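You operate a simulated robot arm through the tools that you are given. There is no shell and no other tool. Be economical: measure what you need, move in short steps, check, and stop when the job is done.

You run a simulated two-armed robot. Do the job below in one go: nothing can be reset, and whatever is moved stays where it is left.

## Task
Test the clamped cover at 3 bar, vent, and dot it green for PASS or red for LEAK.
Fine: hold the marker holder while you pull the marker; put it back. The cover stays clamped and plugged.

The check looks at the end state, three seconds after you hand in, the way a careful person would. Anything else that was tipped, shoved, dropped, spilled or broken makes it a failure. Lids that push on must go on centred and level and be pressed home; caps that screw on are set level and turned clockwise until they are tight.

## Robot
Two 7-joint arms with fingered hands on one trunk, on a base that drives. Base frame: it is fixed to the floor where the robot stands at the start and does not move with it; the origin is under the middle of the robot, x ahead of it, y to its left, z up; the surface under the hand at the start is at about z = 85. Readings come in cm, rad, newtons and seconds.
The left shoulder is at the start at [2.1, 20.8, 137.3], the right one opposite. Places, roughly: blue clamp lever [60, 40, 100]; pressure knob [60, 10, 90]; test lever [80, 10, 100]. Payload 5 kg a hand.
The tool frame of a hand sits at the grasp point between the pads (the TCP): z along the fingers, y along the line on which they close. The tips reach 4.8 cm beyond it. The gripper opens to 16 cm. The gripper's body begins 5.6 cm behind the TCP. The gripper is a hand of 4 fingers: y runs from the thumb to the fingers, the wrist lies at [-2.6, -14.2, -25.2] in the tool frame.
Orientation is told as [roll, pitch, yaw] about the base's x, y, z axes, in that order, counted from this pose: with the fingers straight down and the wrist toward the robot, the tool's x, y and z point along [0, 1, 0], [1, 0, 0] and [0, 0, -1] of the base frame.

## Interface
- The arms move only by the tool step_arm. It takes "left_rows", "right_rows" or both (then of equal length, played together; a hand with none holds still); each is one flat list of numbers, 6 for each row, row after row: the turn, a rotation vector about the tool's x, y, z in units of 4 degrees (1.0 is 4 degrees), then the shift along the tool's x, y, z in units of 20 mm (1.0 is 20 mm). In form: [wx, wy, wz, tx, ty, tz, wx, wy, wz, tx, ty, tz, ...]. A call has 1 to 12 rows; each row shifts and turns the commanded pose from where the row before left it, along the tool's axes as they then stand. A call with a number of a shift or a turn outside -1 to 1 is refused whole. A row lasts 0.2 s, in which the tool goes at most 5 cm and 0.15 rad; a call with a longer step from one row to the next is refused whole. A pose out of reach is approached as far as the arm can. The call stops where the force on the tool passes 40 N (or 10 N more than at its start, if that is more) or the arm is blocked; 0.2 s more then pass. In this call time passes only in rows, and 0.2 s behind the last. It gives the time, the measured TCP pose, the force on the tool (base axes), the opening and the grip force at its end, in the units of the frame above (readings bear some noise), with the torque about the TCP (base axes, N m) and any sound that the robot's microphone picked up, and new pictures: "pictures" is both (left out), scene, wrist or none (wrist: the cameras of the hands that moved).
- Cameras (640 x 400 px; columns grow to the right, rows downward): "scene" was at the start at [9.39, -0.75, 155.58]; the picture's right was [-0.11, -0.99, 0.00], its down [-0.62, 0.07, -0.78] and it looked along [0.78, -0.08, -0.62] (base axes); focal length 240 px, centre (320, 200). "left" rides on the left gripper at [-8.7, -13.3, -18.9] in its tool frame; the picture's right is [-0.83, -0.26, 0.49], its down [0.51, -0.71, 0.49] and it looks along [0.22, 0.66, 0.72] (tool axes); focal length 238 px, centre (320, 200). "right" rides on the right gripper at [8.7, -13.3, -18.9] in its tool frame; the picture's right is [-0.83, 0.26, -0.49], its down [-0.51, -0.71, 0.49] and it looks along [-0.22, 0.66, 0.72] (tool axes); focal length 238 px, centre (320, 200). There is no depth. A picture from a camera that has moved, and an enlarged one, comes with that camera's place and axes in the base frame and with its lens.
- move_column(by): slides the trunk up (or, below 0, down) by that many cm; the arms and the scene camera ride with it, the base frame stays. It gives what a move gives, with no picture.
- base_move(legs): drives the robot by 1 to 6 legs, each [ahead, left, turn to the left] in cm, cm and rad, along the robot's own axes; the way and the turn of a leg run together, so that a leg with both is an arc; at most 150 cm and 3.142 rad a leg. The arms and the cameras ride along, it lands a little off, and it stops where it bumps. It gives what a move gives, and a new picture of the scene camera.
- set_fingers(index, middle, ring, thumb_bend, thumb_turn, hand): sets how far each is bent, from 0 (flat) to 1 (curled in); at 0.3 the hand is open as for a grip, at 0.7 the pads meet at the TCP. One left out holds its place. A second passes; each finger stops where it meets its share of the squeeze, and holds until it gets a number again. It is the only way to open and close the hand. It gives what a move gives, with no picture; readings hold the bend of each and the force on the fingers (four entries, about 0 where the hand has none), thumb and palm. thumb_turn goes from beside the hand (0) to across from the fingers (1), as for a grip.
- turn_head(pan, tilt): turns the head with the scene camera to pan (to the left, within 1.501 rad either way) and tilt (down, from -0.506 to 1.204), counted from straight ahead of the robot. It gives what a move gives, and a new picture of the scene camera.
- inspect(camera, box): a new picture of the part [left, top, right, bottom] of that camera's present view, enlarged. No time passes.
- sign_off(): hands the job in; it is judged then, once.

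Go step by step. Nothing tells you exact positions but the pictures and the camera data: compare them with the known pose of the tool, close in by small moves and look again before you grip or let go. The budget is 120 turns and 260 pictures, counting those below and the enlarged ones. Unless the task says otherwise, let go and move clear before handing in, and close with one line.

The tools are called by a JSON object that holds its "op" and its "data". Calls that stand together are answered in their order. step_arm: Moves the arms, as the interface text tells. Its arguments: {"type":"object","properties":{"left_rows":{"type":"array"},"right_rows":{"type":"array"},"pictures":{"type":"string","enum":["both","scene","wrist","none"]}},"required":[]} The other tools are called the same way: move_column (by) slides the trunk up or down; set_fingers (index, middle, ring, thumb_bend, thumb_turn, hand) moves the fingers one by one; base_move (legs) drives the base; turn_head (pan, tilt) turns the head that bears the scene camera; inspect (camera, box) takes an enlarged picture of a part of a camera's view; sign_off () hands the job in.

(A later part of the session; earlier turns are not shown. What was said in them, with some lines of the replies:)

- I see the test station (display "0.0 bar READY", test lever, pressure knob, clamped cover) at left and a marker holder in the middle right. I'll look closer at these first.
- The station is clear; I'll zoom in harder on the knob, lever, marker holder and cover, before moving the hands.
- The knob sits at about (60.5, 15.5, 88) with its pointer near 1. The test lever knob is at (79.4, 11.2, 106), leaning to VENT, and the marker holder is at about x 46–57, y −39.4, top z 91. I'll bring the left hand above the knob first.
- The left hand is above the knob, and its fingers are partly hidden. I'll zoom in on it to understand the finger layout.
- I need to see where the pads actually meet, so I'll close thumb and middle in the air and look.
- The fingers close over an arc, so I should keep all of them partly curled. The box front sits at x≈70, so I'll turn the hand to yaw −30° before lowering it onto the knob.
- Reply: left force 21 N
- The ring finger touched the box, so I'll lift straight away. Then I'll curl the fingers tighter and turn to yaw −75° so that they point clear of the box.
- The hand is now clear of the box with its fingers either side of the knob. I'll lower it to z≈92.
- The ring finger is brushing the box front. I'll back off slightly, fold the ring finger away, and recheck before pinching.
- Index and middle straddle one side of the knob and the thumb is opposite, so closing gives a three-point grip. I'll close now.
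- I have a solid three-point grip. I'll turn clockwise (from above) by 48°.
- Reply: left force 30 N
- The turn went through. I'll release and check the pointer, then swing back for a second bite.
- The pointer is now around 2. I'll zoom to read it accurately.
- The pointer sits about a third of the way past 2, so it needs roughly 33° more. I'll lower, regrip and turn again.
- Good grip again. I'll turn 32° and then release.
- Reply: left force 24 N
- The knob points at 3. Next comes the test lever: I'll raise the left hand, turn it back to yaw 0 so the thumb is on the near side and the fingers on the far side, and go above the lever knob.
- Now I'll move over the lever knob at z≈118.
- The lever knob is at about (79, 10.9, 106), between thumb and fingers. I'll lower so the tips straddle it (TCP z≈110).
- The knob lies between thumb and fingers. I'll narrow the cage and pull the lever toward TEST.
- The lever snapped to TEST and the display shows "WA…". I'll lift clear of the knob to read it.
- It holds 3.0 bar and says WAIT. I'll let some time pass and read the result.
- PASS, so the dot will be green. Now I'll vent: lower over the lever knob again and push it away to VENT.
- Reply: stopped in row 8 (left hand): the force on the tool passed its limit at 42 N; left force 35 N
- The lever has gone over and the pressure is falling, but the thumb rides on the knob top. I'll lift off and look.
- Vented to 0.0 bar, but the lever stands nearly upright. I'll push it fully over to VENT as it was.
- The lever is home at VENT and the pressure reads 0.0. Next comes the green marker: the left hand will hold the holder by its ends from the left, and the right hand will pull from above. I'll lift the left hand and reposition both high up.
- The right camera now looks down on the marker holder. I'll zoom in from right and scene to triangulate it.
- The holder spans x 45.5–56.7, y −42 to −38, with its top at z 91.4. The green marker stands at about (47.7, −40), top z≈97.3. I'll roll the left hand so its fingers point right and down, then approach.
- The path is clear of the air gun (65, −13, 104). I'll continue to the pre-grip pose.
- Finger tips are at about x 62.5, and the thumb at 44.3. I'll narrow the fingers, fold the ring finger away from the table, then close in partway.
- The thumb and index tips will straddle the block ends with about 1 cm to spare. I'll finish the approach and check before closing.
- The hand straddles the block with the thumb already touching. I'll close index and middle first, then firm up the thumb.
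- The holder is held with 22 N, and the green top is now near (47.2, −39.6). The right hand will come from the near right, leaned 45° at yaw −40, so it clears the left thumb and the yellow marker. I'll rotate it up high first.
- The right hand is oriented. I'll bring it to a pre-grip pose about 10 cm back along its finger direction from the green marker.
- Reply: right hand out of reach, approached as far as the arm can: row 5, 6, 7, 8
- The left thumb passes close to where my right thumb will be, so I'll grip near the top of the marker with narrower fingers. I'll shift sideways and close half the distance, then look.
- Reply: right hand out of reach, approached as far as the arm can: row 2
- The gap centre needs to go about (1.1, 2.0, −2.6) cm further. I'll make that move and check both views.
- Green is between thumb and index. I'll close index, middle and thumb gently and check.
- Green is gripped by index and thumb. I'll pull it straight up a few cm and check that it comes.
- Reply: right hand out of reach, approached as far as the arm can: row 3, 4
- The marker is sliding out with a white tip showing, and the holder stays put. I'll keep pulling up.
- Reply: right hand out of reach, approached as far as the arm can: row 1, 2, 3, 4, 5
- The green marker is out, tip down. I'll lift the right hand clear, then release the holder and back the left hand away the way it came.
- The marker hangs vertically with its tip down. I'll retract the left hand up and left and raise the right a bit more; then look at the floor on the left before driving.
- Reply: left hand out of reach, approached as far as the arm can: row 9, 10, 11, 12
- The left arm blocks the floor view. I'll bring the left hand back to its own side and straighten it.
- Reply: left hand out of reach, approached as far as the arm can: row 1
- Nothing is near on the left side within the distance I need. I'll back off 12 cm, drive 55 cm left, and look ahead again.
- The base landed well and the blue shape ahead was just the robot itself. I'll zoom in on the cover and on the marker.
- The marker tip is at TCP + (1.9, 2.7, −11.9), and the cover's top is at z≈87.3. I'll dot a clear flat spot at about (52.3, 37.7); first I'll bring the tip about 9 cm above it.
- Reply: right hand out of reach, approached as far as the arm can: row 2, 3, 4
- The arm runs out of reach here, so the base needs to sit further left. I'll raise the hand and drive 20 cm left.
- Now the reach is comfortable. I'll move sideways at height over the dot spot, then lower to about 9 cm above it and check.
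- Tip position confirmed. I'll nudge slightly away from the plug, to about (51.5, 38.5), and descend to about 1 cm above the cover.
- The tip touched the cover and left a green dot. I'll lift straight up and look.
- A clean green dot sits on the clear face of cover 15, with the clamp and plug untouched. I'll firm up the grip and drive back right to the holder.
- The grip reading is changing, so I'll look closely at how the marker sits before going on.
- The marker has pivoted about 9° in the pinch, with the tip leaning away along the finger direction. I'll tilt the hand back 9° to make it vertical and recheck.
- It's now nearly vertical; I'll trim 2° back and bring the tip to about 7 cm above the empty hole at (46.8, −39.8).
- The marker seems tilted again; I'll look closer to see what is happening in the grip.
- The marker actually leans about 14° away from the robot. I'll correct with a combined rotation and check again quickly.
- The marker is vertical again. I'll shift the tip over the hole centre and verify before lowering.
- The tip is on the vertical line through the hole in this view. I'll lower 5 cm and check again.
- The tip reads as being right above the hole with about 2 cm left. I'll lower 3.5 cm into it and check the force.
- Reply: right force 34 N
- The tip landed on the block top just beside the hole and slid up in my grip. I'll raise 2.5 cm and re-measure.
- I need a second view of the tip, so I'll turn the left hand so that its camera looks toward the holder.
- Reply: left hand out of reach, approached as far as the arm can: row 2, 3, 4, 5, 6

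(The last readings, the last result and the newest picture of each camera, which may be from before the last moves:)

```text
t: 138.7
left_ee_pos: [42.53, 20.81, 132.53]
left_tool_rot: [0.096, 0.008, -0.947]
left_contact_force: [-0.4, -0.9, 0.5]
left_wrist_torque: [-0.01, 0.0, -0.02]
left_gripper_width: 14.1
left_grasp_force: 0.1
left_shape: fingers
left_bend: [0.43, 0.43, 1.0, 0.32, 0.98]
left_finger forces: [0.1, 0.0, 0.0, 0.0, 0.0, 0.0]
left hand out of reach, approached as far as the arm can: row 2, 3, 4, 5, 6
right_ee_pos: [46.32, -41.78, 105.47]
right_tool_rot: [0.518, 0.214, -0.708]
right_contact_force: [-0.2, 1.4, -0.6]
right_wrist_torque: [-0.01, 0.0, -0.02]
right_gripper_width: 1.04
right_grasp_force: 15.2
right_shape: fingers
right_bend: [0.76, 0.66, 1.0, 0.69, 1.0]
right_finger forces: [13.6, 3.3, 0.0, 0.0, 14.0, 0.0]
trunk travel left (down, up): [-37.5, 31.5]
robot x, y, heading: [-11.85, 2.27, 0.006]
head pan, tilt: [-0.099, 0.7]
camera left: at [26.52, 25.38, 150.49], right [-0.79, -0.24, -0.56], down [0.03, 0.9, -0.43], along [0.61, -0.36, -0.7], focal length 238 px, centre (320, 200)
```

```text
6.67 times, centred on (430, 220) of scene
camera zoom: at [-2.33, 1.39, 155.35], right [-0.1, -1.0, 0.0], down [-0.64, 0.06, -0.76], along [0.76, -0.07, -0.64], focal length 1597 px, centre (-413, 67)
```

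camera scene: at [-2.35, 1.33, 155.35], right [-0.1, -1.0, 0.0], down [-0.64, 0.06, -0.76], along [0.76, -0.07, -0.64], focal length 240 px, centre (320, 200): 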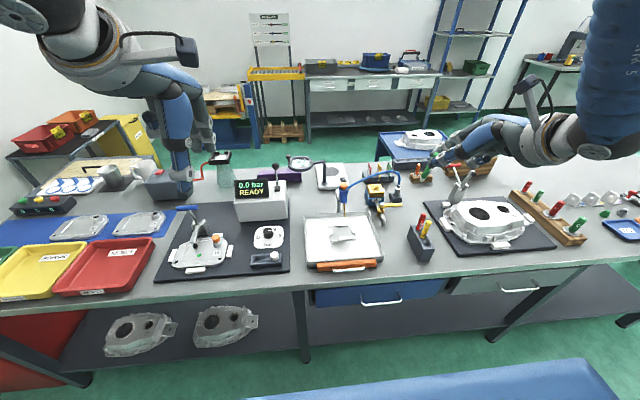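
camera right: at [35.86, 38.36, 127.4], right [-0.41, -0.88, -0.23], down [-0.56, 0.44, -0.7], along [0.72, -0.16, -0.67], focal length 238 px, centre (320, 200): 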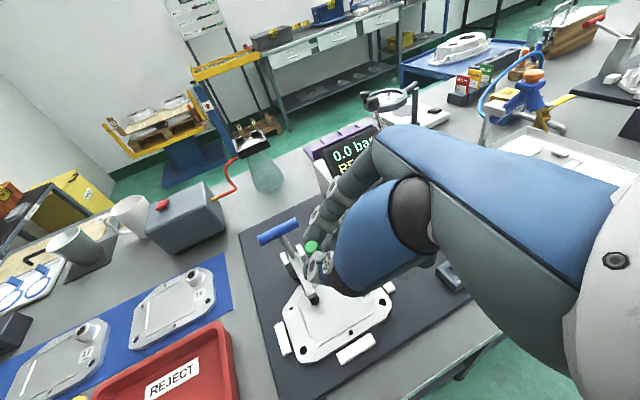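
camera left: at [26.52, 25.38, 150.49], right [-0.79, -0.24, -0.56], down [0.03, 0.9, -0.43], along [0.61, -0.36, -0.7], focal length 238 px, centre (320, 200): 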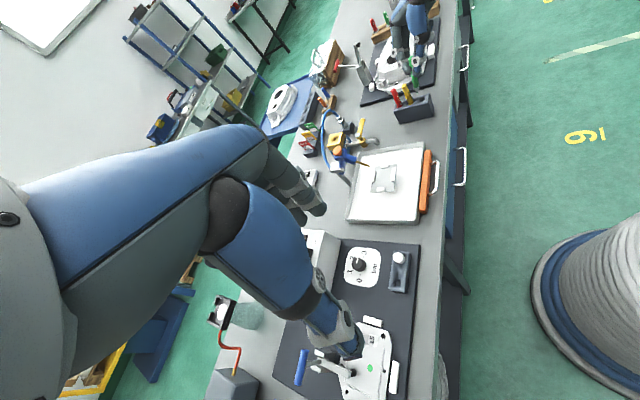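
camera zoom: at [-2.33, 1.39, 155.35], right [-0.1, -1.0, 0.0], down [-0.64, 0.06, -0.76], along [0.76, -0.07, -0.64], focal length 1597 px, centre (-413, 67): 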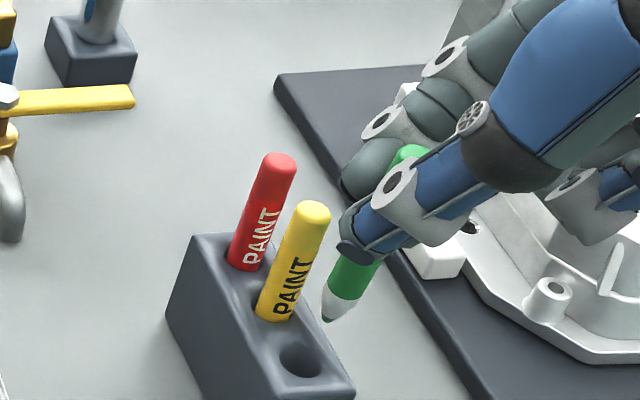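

The left camera now sees the holder and marker from the side. I'll zoom in there.

{"op": "inspect", "data": {"camera": "left", "box": [375, 40, 455, 130]}}

```text
4.44 times, centred on (415, 85) of left
camera zoom: at [26.52, 25.38, 150.49], right [-0.79, -0.24, -0.56], down [0.03, 0.9, -0.43], along [0.61, -0.36, -0.7], focal length 1059 px, centre (-102, 711)
```

zoom: 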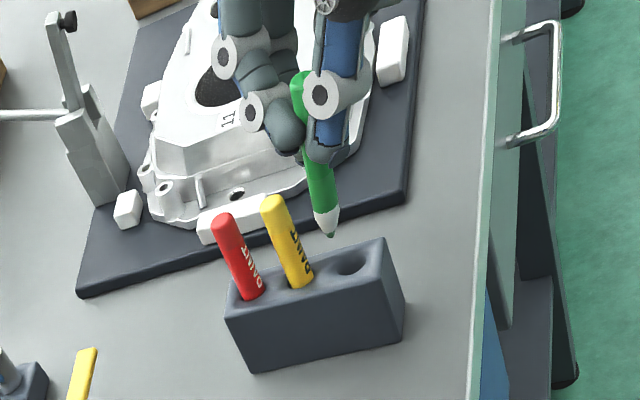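

Now I have a good fix: hole (46.8, −40.15), tip (47.8, −41.6, 93.1), leaning about 10°. I'll raise 1 cm and straighten it.

{"op": "step_arm", "data": {"right_rows": [0, 0, 0, 0.24, -0.1, -0.42, 0.71, -0.08, 0.43, 0, 0, 0, 0.71, -0.08, 0.43, 0, 0, 0, 0.71, -0.08, 0.43, 0, 0, 0], "pictures": "none"}}

{"op": "inspect", "data": {"camera": "left", "box": [385, 50, 445, 110]}}

{"op": "inspect", "data": {"camera": "scene", "box": [405, 190, 455, 250]}}

```text
t: 139.7
left_ee_pos: [42.56, 20.72, 132.48]
left_tool_rot: [0.096, 0.01, -0.948]
left_contact_force: [0.4, 0.1, 0.6]
left_wrist_torque: [0.01, 0.01, -0.02]
left_gripper_width: 14.07
left_grasp_force: 0.0
left_shape: fingers
left_bend: [0.43, 0.43, 1.0, 0.32, 0.98]
left_finger forces: [0.1, 0.0, 0.1, 0.0, 0.0, 0.1]
right_ee_pos: [46.43, -42.15, 106.45]
right_tool_rot: [0.5, 0.389, -0.713]
right_contact_force: [-0.5, -0.1, -0.9]
right_wrist_torque: [0.06, -0.02, 0.03]
right_gripper_width: 1.01
right_grasp_force: 15.1
right_shape: fingers
right_bend: [0.76, 0.66, 1.0, 0.69, 1.0]
right_finger forces: [13.6, 3.1, 0.0, 0.1, 14.0, 0.0]
trunk travel left (down, up): [-37.5, 31.5]
robot x, y, heading: [-11.65, 1.91, 0.003]
head pan, tilt: [-0.099, 0.7]
```

```text
6.67 times, centred on (415, 80) of left
camera zoom: at [26.51, 25.29, 150.51], right [-0.79, -0.24, -0.56], down [0.03, 0.9, -0.43], along [0.61, -0.36, -0.71], focal length 1589 px, centre (-313, 1000)
```

zoom: 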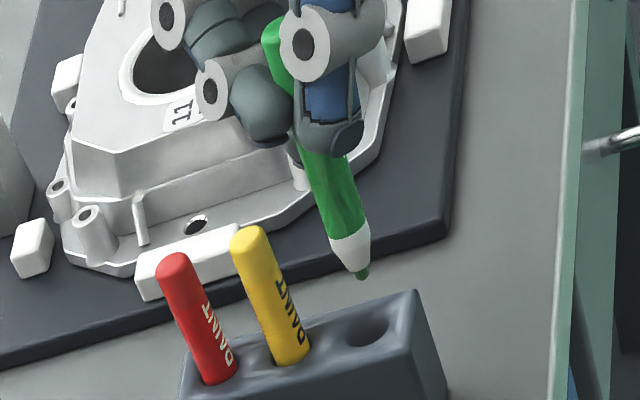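

```text
6.67 times, centred on (430, 220) of scene
camera zoom: at [-2.34, 1.3, 155.35], right [-0.1, -1.0, 0.0], down [-0.64, 0.06, -0.76], along [0.76, -0.07, -0.64], focal length 1597 px, centre (-413, 67)
```

zoom: 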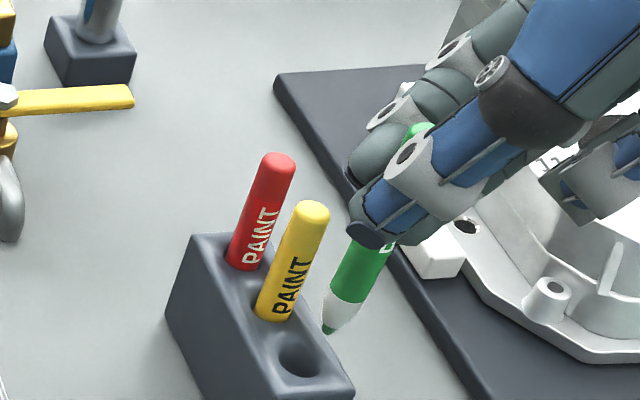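

The marker is upright in both views. I'll shift by about (+0.8, +0.65) cm, lower 1.5 cm, and check both views.

{"op": "step_arm", "data": {"right_rows": [0, 0, 0, 0.46, 0.08, 0.21, 0, 0, 0, -0.17, 0.14, 0.3, 0, 0, 0, -0.17, 0.14, 0.3], "pictures": "none"}}

{"op": "inspect", "data": {"camera": "left", "box": [395, 70, 435, 110]}}

{"op": "inspect", "data": {"camera": "scene", "box": [410, 210, 450, 250]}}

```text
t: 140.5
left_ee_pos: [42.62, 20.75, 132.49]
left_tool_rot: [0.096, 0.011, -0.949]
left_contact_force: [0.1, -0.6, 0.1]
left_wrist_torque: [0.0, 0.02, -0.02]
left_gripper_width: 14.05
left_grasp_force: 0.0
left_shape: fingers
left_bend: [0.43, 0.43, 1.0, 0.32, 0.98]
left_finger forces: [0.0, 0.0, 0.0, 0.1, 0.0, 0.0]
right_ee_pos: [47.11, -41.39, 104.82]
right_tool_rot: [0.5, 0.386, -0.714]
right_contact_force: [0.0, 0.4, -0.3]
right_wrist_torque: [0.0, 0.01, 0.02]
right_gripper_width: 1.01
right_grasp_force: 15.2
right_shape: fingers
right_bend: [0.76, 0.66, 1.0, 0.69, 1.0]
right_finger forces: [13.5, 3.1, 0.0, 0.1, 13.9, 0.0]
trunk travel left (down, up): [-37.5, 31.5]
robot x, y, heading: [-11.72, 1.85, 0.002]
head pan, tilt: [-0.099, 0.7]
```

```text
10.00 times, centred on (415, 90) of left
camera zoom: at [26.52, 25.33, 150.5], right [-0.79, -0.24, -0.56], down [0.03, 0.9, -0.43], along [0.61, -0.36, -0.7], focal length 2384 px, centre (-630, 1300)
```

zoom: 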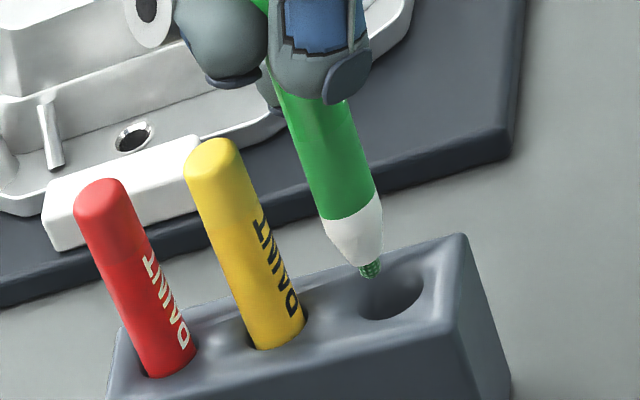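

```text
10.00 times, centred on (430, 230) of scene
camera zoom: at [-2.33, 1.35, 155.35], right [-0.1, -1.0, 0.0], down [-0.64, 0.06, -0.76], along [0.76, -0.07, -0.64], focal length 2396 px, centre (-780, -100)
```

zoom: 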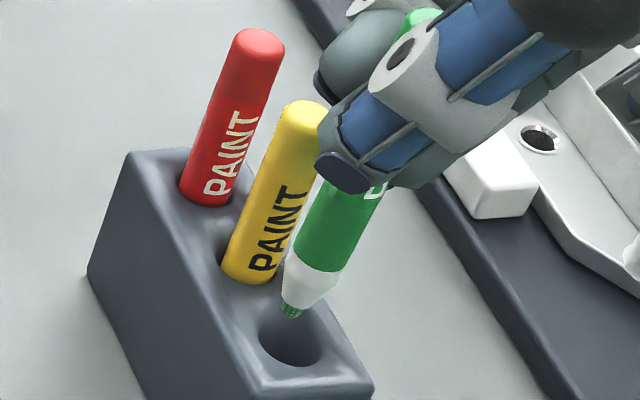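

Both views agree: the tip is about 1 cm above the hole and needs only a small shift. I'll shift by (−0.4, −0.2) and lower 2.5 cm into the hole.

{"op": "step_arm", "data": {"right_rows": [0, 0, 0, -0.2, -0.08, -0.07, 0, 0, 0, -0.18, 0.157, 0.34, 0, 0, 0, -0.18, 0.157, 0.34, 0, 0, 0, -0.18, 0.157, 0.34], "pictures": "none"}}

{"op": "inspect", "data": {"camera": "left", "box": [395, 70, 435, 110]}}

{"op": "inspect", "data": {"camera": "scene", "box": [410, 210, 450, 250]}}

```text
t: 141.5
left_ee_pos: [42.69, 20.88, 132.48]
left_tool_rot: [0.096, 0.01, -0.947]
left_contact_force: [-0.3, -0.3, -1.5]
left_wrist_torque: [0.03, 0.08, -0.02]
left_gripper_width: 14.04
left_grasp_force: 0.2
left_shape: fingers
left_bend: [0.43, 0.43, 1.0, 0.32, 0.98]
left_finger forces: [0.0, 0.0, 0.0, 0.0, 0.1, 0.0]
right_ee_pos: [46.86, -41.73, 102.34]
right_tool_rot: [0.499, 0.388, -0.714]
right_contact_force: [0.7, -0.7, -0.3]
right_wrist_torque: [-0.01, 0.06, -0.02]
right_gripper_width: 1.02
right_grasp_force: 15.3
right_shape: fingers
right_bend: [0.76, 0.66, 1.0, 0.69, 1.0]
right_finger forces: [13.4, 3.0, 0.1, 0.0, 13.9, 0.1]
trunk travel left (down, up): [-37.5, 31.5]
robot x, y, heading: [-11.58, 1.92, 0.005]
head pan, tilt: [-0.099, 0.7]
```

```text
10.00 times, centred on (415, 90) of left
camera zoom: at [26.55, 25.32, 150.49], right [-0.79, -0.24, -0.56], down [0.03, 0.9, -0.43], along [0.61, -0.36, -0.71], focal length 2384 px, centre (-630, 1300)
```

zoom: 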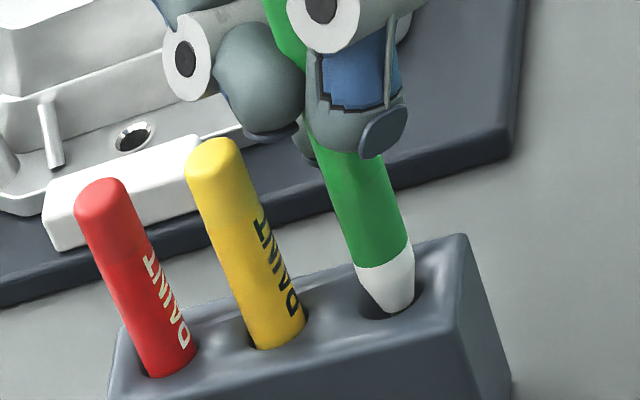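

```text
10.00 times, centred on (430, 230) of scene
camera zoom: at [-2.29, 1.34, 155.35], right [-0.1, -1.0, 0.0], down [-0.64, 0.06, -0.76], along [0.76, -0.07, -0.64], focal length 2396 px, centre (-780, -100)
```

zoom: 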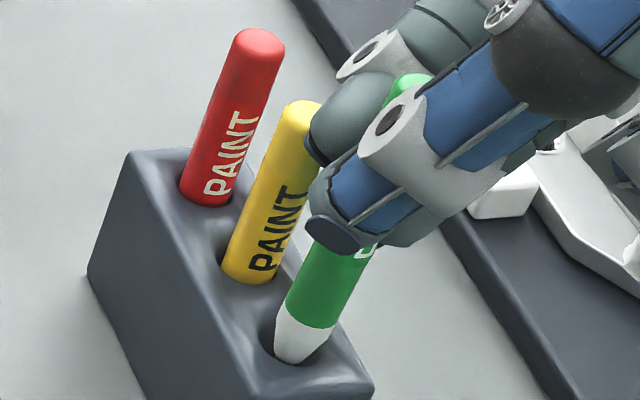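

The tip is inside the hole. After a slight centring shift I'll lower another 2.5 cm.

{"op": "step_arm", "data": {"right_rows": [0, 0, 0, 0.01, -0.13, 0.07, 0, 0, 0, -0.18, 0.157, 0.34, 0, 0, 0, -0.18, 0.157, 0.34, 0, 0, 0, -0.18, 0.157, 0.34], "pictures": "none"}}

{"op": "inspect", "data": {"camera": "left", "box": [390, 60, 440, 110]}}

{"op": "inspect", "data": {"camera": "scene", "box": [410, 205, 455, 250]}}

```text
t: 142.5
left_ee_pos: [42.67, 20.56, 132.44]
left_tool_rot: [0.096, 0.01, -0.946]
left_contact_force: [-0.1, -0.1, -0.7]
left_wrist_torque: [0.04, 0.1, -0.03]
left_gripper_width: 14.04
left_grasp_force: 0.1
left_shape: fingers
left_bend: [0.43, 0.43, 1.0, 0.32, 0.98]
left_finger forces: [0.0, 0.1, 0.1, 0.1, 0.0, 0.0]
right_ee_pos: [46.59, -41.59, 99.7]
right_tool_rot: [0.498, 0.392, -0.713]
right_contact_force: [1.3, 0.2, -0.3]
right_wrist_torque: [0.06, 0.09, 0.11]
right_gripper_width: 0.48
right_grasp_force: 0.4
right_shape: fingers
right_bend: [0.75, 0.67, 1.0, 0.7, 1.0]
right_finger forces: [0.0, 1.9, 0.0, 0.0, 0.1, 0.0]
trunk travel left (down, up): [-37.5, 31.5]
robot x, y, heading: [-11.73, 2.15, 0.005]
head pan, tilt: [-0.099, 0.7]
```

```text
8.00 times, centred on (415, 85) of left
camera zoom: at [26.65, 25.23, 150.45], right [-0.79, -0.24, -0.56], down [0.03, 0.9, -0.43], along [0.61, -0.36, -0.71], focal length 1907 px, centre (-440, 1120)
```

zoom: 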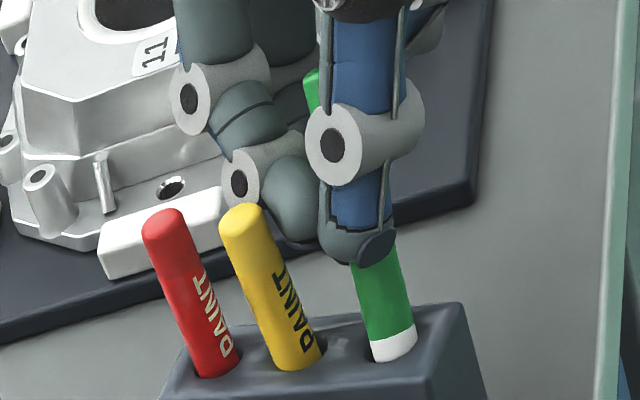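

```text
8.89 times, centred on (432, 228) of scene
camera zoom: at [-2.2, 1.26, 155.32], right [-0.1, -1.0, 0.0], down [-0.64, 0.06, -0.76], along [0.76, -0.07, -0.65], focal length 2129 px, centre (-680, -44)
```

zoom: 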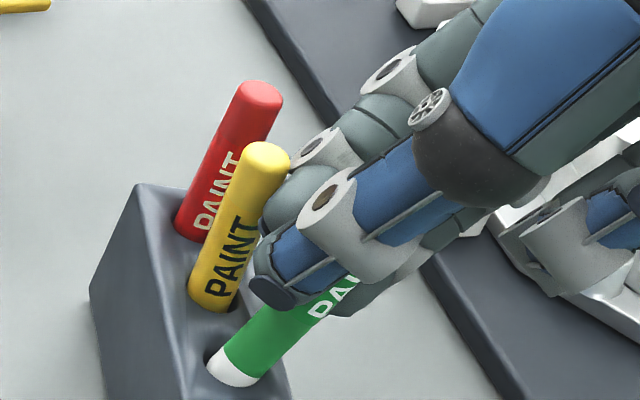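

The marker slipped out of the pinch with its tip in the hole and now leans back into the hand. I'll look closely before touching anything.

{"op": "inspect", "data": {"camera": "scene", "box": [415, 215, 455, 250]}}

{"op": "inspect", "data": {"camera": "right", "box": [270, 200, 390, 320]}}

{"op": "inspect", "data": {"camera": "left", "box": [400, 55, 440, 105]}}

```text
11.43 times, centred on (435, 232) of scene
camera zoom: at [-2.2, 1.26, 155.32], right [-0.1, -1.0, 0.0], down [-0.64, 0.06, -0.76], along [0.76, -0.07, -0.65], focal length 2738 px, centre (-994, -171)
```

zoom: 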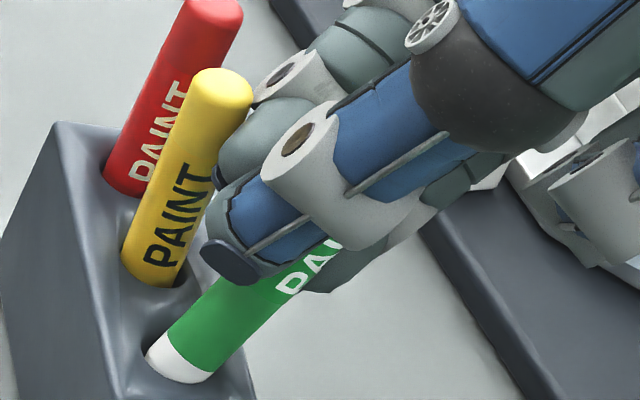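

```text
3.33 times, centred on (330, 260) of right
camera zoom: at [42.44, -39.74, 123.84], right [-0.44, -0.89, -0.07], down [-0.83, 0.44, -0.35], along [0.35, -0.1, -0.93], focal length 794 px, centre (287, 0)
```

zoom: 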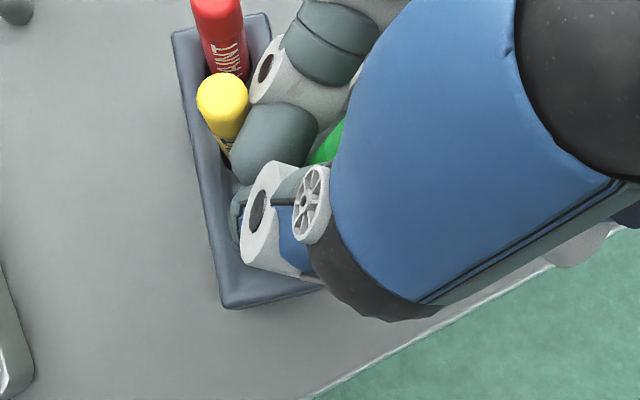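

```text
8.00 times, centred on (420, 80) of left
camera zoom: at [26.65, 25.23, 150.45], right [-0.79, -0.24, -0.56], down [0.03, 0.9, -0.43], along [0.61, -0.36, -0.71], focal length 1907 px, centre (-480, 1160)
```

zoom: 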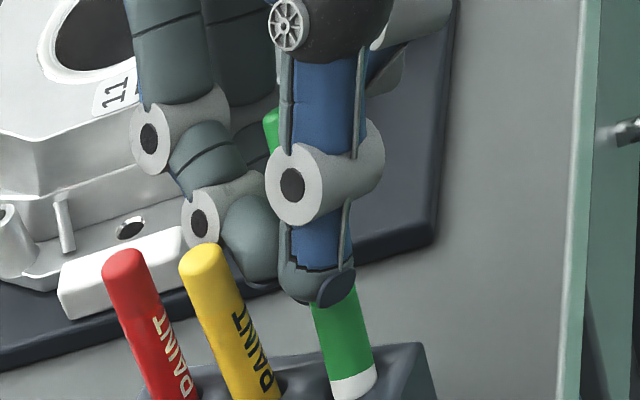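

The marker leans back into the fork between thumb and fingers. I'll open thumb and index slightly so that it can pass between them while staying captured, then push the hand left to stand it up.

{"op": "set_fingers", "data": {"hand": "right", "index": 0.64, "thumb_bend": 0.62}}

{"op": "inspect", "data": {"camera": "scene", "box": [410, 205, 455, 250]}}

{"op": "inspect", "data": {"camera": "left", "box": [395, 55, 435, 105]}}

```text
t: 143.5
left_ee_pos: [42.63, 20.8, 132.5]
left_tool_rot: [0.096, 0.01, -0.947]
left_contact_force: [-0.4, 0.1, 0.1]
left_wrist_torque: [0.03, 0.04, -0.01]
left_gripper_width: 14.07
left_grasp_force: 0.1
left_shape: fingers
left_bend: [0.43, 0.43, 1.0, 0.32, 0.98]
left_finger forces: [0.0, 0.1, 0.1, 0.0, 0.0, 0.1]
right_ee_pos: [46.6, -41.5, 99.88]
right_tool_rot: [0.5, 0.387, -0.714]
right_contact_force: [-0.2, 0.0, 0.3]
right_wrist_torque: [0.02, 0.04, 0.03]
right_gripper_width: 4.02
right_grasp_force: 0.3
right_shape: fingers
right_bend: [0.64, 0.68, 1.0, 0.62, 1.0]
right_finger forces: [0.1, 0.0, 0.0, 0.0, 0.4, 0.1]
trunk travel left (down, up): [-37.5, 31.5]
robot x, y, heading: [-11.71, 2.13, -0.001]
head pan, tilt: [-0.099, 0.7]
```

```text
8.89 times, centred on (432, 228) of scene
camera zoom: at [-2.33, 1.35, 155.35], right [-0.1, -1.0, 0.0], down [-0.64, 0.06, -0.76], along [0.76, -0.07, -0.64], focal length 2129 px, centre (-680, -44)
```

zoom: 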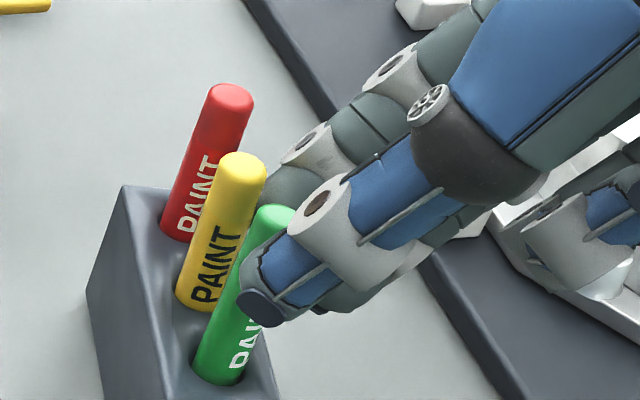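

```text
8.00 times, centred on (415, 80) of left
camera zoom: at [26.52, 25.33, 150.5], right [-0.79, -0.24, -0.56], down [0.03, 0.9, -0.43], along [0.61, -0.36, -0.7], focal length 1907 px, centre (-440, 1160)
```

zoom: 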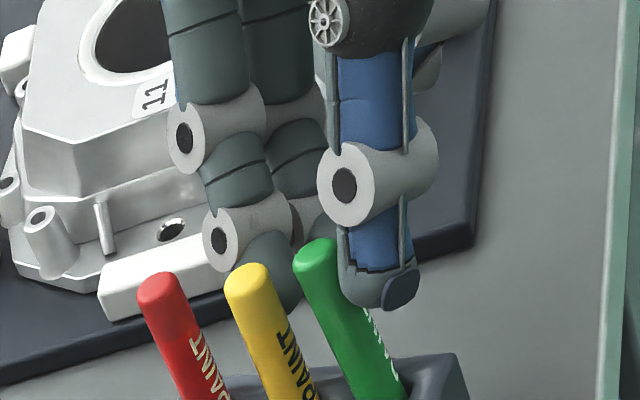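

The marker dropped home, standing upright like the others. I'll open a bit more and withdraw the right hand back along its fingers.

{"op": "set_fingers", "data": {"hand": "right", "index": 0.6, "middle": 0.58, "thumb_bend": 0.56}}

{"op": "step_arm", "data": {"right_rows": [0, 0, 0, 0, 0, -0.5, 0, 0, 0, 0, 0, -0.5, 0, 0, 0, 0, 0, -0.7, 0, 0, 0, 0, 0, -1, 0, 0, 0, 0, 0, -1, 0, 0, 0, 0, 0, -1, 0, 0, 0, 0, 0, -1, 0, 0, 0, 0, 0, -1], "pictures": "none"}}

{"op": "inspect", "data": {"camera": "scene", "box": [390, 190, 470, 270]}}

{"op": "inspect", "data": {"camera": "left", "box": [390, 50, 450, 110]}}

```text
t: 144.5
left_ee_pos: [42.63, 20.72, 132.51]
left_tool_rot: [0.095, 0.01, -0.948]
left_contact_force: [0.2, 0.2, -0.5]
left_wrist_torque: [-0.06, -0.02, 0.02]
left_gripper_width: 14.08
left_grasp_force: 0.0
left_shape: fingers
left_bend: [0.43, 0.43, 1.0, 0.32, 0.98]
left_finger forces: [0.0, 0.0, 0.0, 0.0, 0.1, 0.2]
right_ee_pos: [46.74, -41.49, 99.88]
right_tool_rot: [0.499, 0.388, -0.713]
right_contact_force: [-0.4, 0.4, 0.3]
right_wrist_torque: [0.02, -0.01, 0.02]
right_gripper_width: 5.84
right_grasp_force: 0.0
right_shape: fingers
right_bend: [0.6, 0.57, 1.0, 0.56, 1.0]
right_finger forces: [0.0, 0.0, 0.0, 0.0, 0.0, 0.1]
trunk travel left (down, up): [-37.5, 31.5]
robot x, y, heading: [-11.48, 1.97, 0.005]
head pan, tilt: [-0.099, 0.7]
```

```text
t: 146.3
left_ee_pos: [42.54, 20.72, 132.53]
left_tool_rot: [0.097, 0.01, -0.946]
left_contact_force: [0.3, 0.0, 0.2]
left_wrist_torque: [-0.01, -0.02, -0.01]
left_gripper_width: 14.09
left_grasp_force: 0.0
left_shape: fingers
left_bend: [0.43, 0.43, 1.0, 0.32, 0.98]
left_finger forces: [0.0, 0.0, 0.0, 0.1, 0.0, 0.1]
right_ee_pos: [45.85, -49.2, 110.76]
right_tool_rot: [0.502, 0.388, -0.711]
right_contact_force: [0.5, -0.1, -0.1]
right_wrist_torque: [-0.02, -0.02, 0.02]
right_gripper_width: 5.83
right_grasp_force: 0.0
right_shape: fingers
right_bend: [0.6, 0.57, 1.0, 0.56, 1.0]
right_finger forces: [0.0, 0.0, 0.1, 0.1, 0.0, 0.1]
trunk travel left (down, up): [-37.5, 31.5]
robot x, y, heading: [-11.7, 2.22, 0.007]
head pan, tilt: [-0.099, 0.7]
```

```text
5.00 times, centred on (430, 230) of scene
camera zoom: at [-2.4, 1.32, 155.36], right [-0.09, -1.0, 0.0], down [-0.64, 0.06, -0.76], along [0.76, -0.07, -0.64], focal length 1198 px, centre (-230, 50)
```

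zoom: 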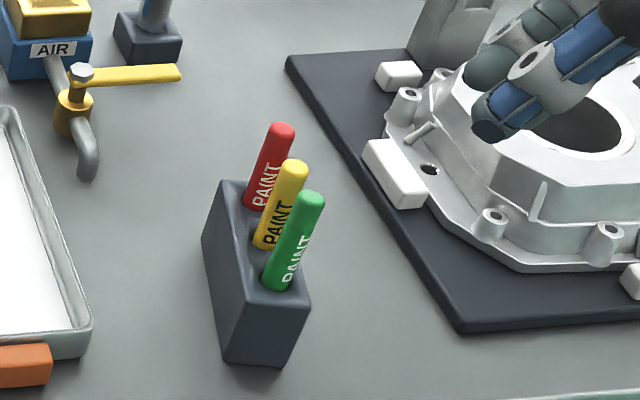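

```text
6.67 times, centred on (420, 80) of left
camera zoom: at [26.44, 25.31, 150.52], right [-0.79, -0.24, -0.56], down [0.03, 0.9, -0.43], along [0.61, -0.36, -0.7], focal length 1589 px, centre (-347, 1000)
```

zoom: 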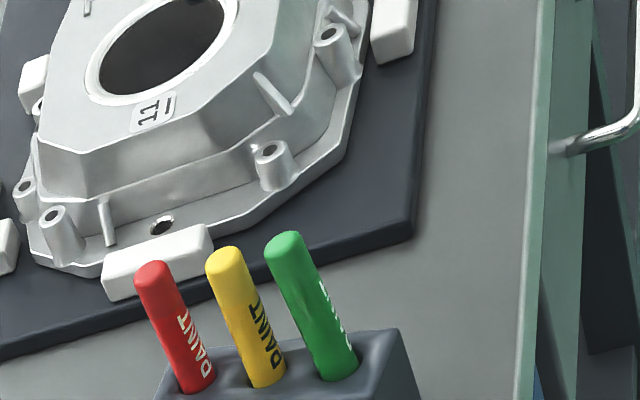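

All three markers stand in the holder, but green looks about 1 cm higher than the others. I'll zoom in to judge.

{"op": "inspect", "data": {"camera": "scene", "box": [410, 205, 450, 245]}}

{"op": "inspect", "data": {"camera": "left", "box": [395, 65, 435, 125]}}

{"op": "inspect", "data": {"camera": "right", "box": [200, 180, 340, 320]}}

```text
10.00 times, centred on (430, 225) of scene
camera zoom: at [-2.4, 1.32, 155.36], right [-0.09, -1.0, 0.0], down [-0.64, 0.06, -0.76], along [0.76, -0.07, -0.64], focal length 2396 px, centre (-780, -50)
```

zoom: 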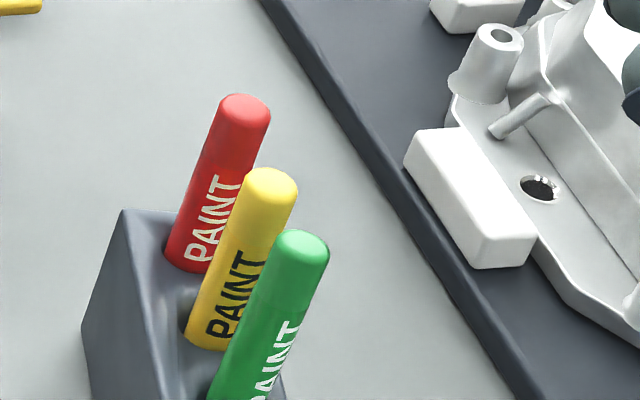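

```text
6.67 times, centred on (415, 95) of left
camera zoom: at [26.44, 25.31, 150.52], right [-0.79, -0.24, -0.56], down [0.03, 0.9, -0.43], along [0.61, -0.36, -0.7], focal length 1589 px, centre (-313, 900)
```

zoom: 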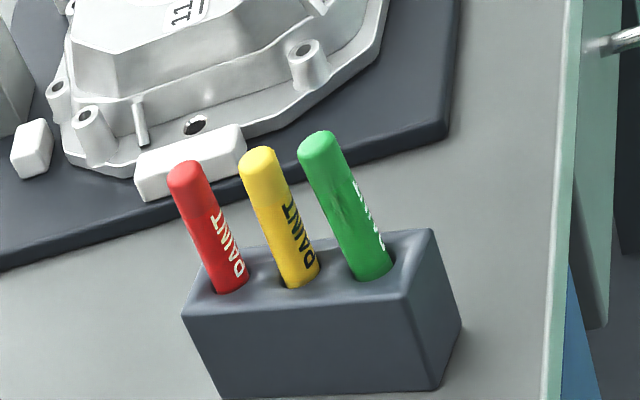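

```text
2.86 times, centred on (270, 250) of right
camera zoom: at [41.51, -47.4, 134.81], right [-0.44, -0.89, -0.07], down [-0.83, 0.44, -0.35], along [0.35, -0.1, -0.93], focal length 681 px, centre (463, 57)
```

zoom: 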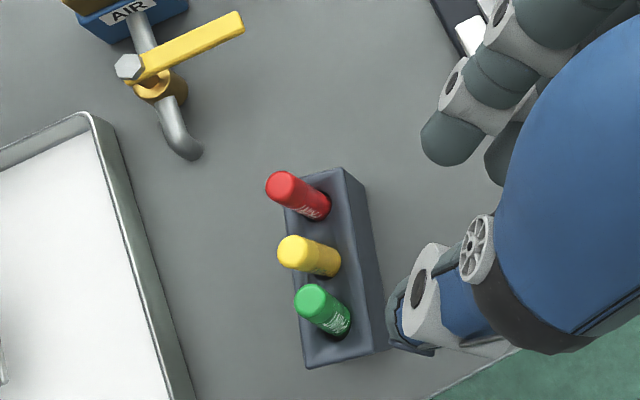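

Green is well seated, within a few mm of its neighbours, and the holder stands on its base. I'll raise the right hand clear and take a last overall look.

{"op": "step_arm", "data": {"right_rows": [0, 0, 0, 0.443, -0.379, -0.812, 0, 0, 0, 0.443, -0.379, -0.812, 0, 0, 0, 0.443, -0.379, -0.812, 0, 0, 0, 0.443, -0.379, -0.812, 0, 0, 0, 0.443, -0.379, -0.812], "pictures": "scene"}}

{"op": "inspect", "data": {"camera": "scene", "box": [150, 165, 310, 285]}}

{"op": "inspect", "data": {"camera": "scene", "box": [290, 150, 470, 290]}}

```text
t: 147.5
left_ee_pos: [42.61, 20.75, 132.53]
left_tool_rot: [0.096, 0.009, -0.949]
left_contact_force: [-0.5, -0.1, -0.4]
left_wrist_torque: [-0.07, -0.03, 0.0]
left_gripper_width: 14.06
left_grasp_force: 0.0
left_shape: fingers
left_bend: [0.43, 0.43, 1.0, 0.32, 0.98]
left_finger forces: [0.1, 0.0, 0.0, 0.1, 0.0, 0.1]
right_ee_pos: [45.87, -48.85, 120.59]
right_tool_rot: [0.498, 0.387, -0.715]
right_contact_force: [-0.4, 0.2, 0.9]
right_wrist_torque: [-0.05, -0.03, -0.05]
right_gripper_width: 5.85
right_grasp_force: 0.1
right_shape: fingers
right_bend: [0.6, 0.57, 1.0, 0.56, 1.0]
right_finger forces: [0.1, 0.0, 0.1, 0.0, 0.0, 0.0]
trunk travel left (down, up): [-37.5, 31.5]
robot x, y, heading: [-11.46, 2.13, 0.011]
head pan, tilt: [-0.099, 0.7]
camera scene: at [-2.41, 1.42, 155.36], right [-0.09, -1.0, 0.0], down [-0.64, 0.06, -0.77], along [0.76, -0.07, -0.64], focal length 240 px, centre (320, 200)
```

scene: 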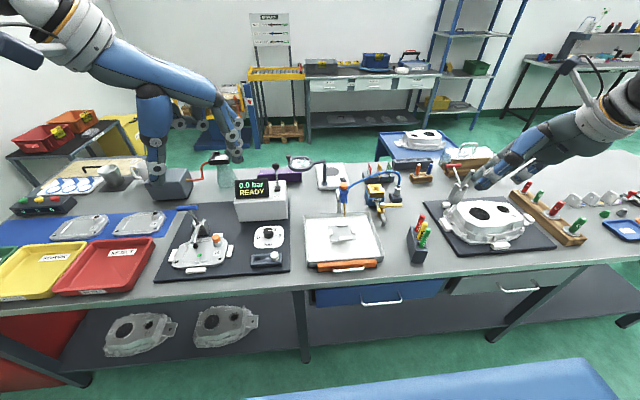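

```text
3.33 times, centred on (230, 225) of scene
camera zoom: at [-2.41, 1.42, 155.36], right [-0.09, -1.0, 0.0], down [-0.64, 0.06, -0.77], along [0.76, -0.07, -0.64], focal length 798 px, centre (620, 117)
```

zoom: 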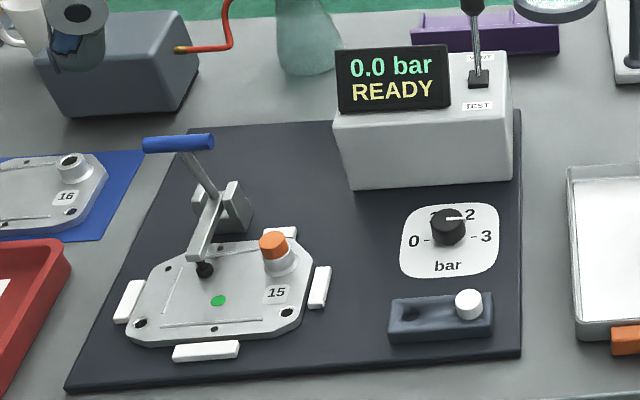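

```text
2.86 times, centred on (380, 220) of scene
camera zoom: at [-2.41, 1.42, 155.36], right [-0.09, -1.0, 0.0], down [-0.64, 0.06, -0.77], along [0.76, -0.07, -0.64], focal length 684 px, centre (149, 143)
```

zoom: 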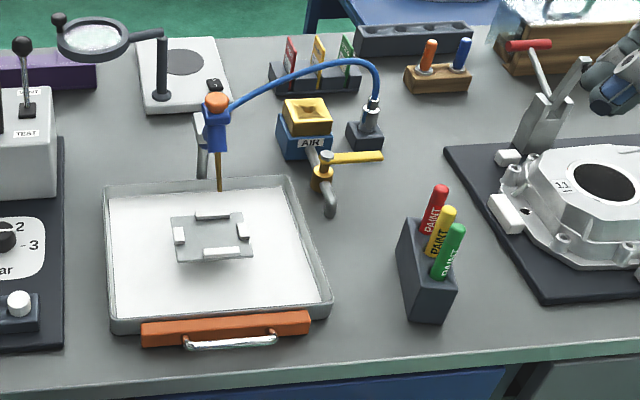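

Everything is in order: cover 15 is clamped, plugged and dotted green; the station is vented at 0.0 bar; the marker is back in its holder; and both hands are clear. Handing in now.

{"op": "sign_off", "data": {}}

```text
The job is handed in.
```

Cover 15 passed at 3.0 bar, was vented to 0.0 bar, and has a green dot; it is still clamped and plugged. The green marker is back in its holder, sitting a few mm higher than the others, and the holder ended up turned slightly from where it started.
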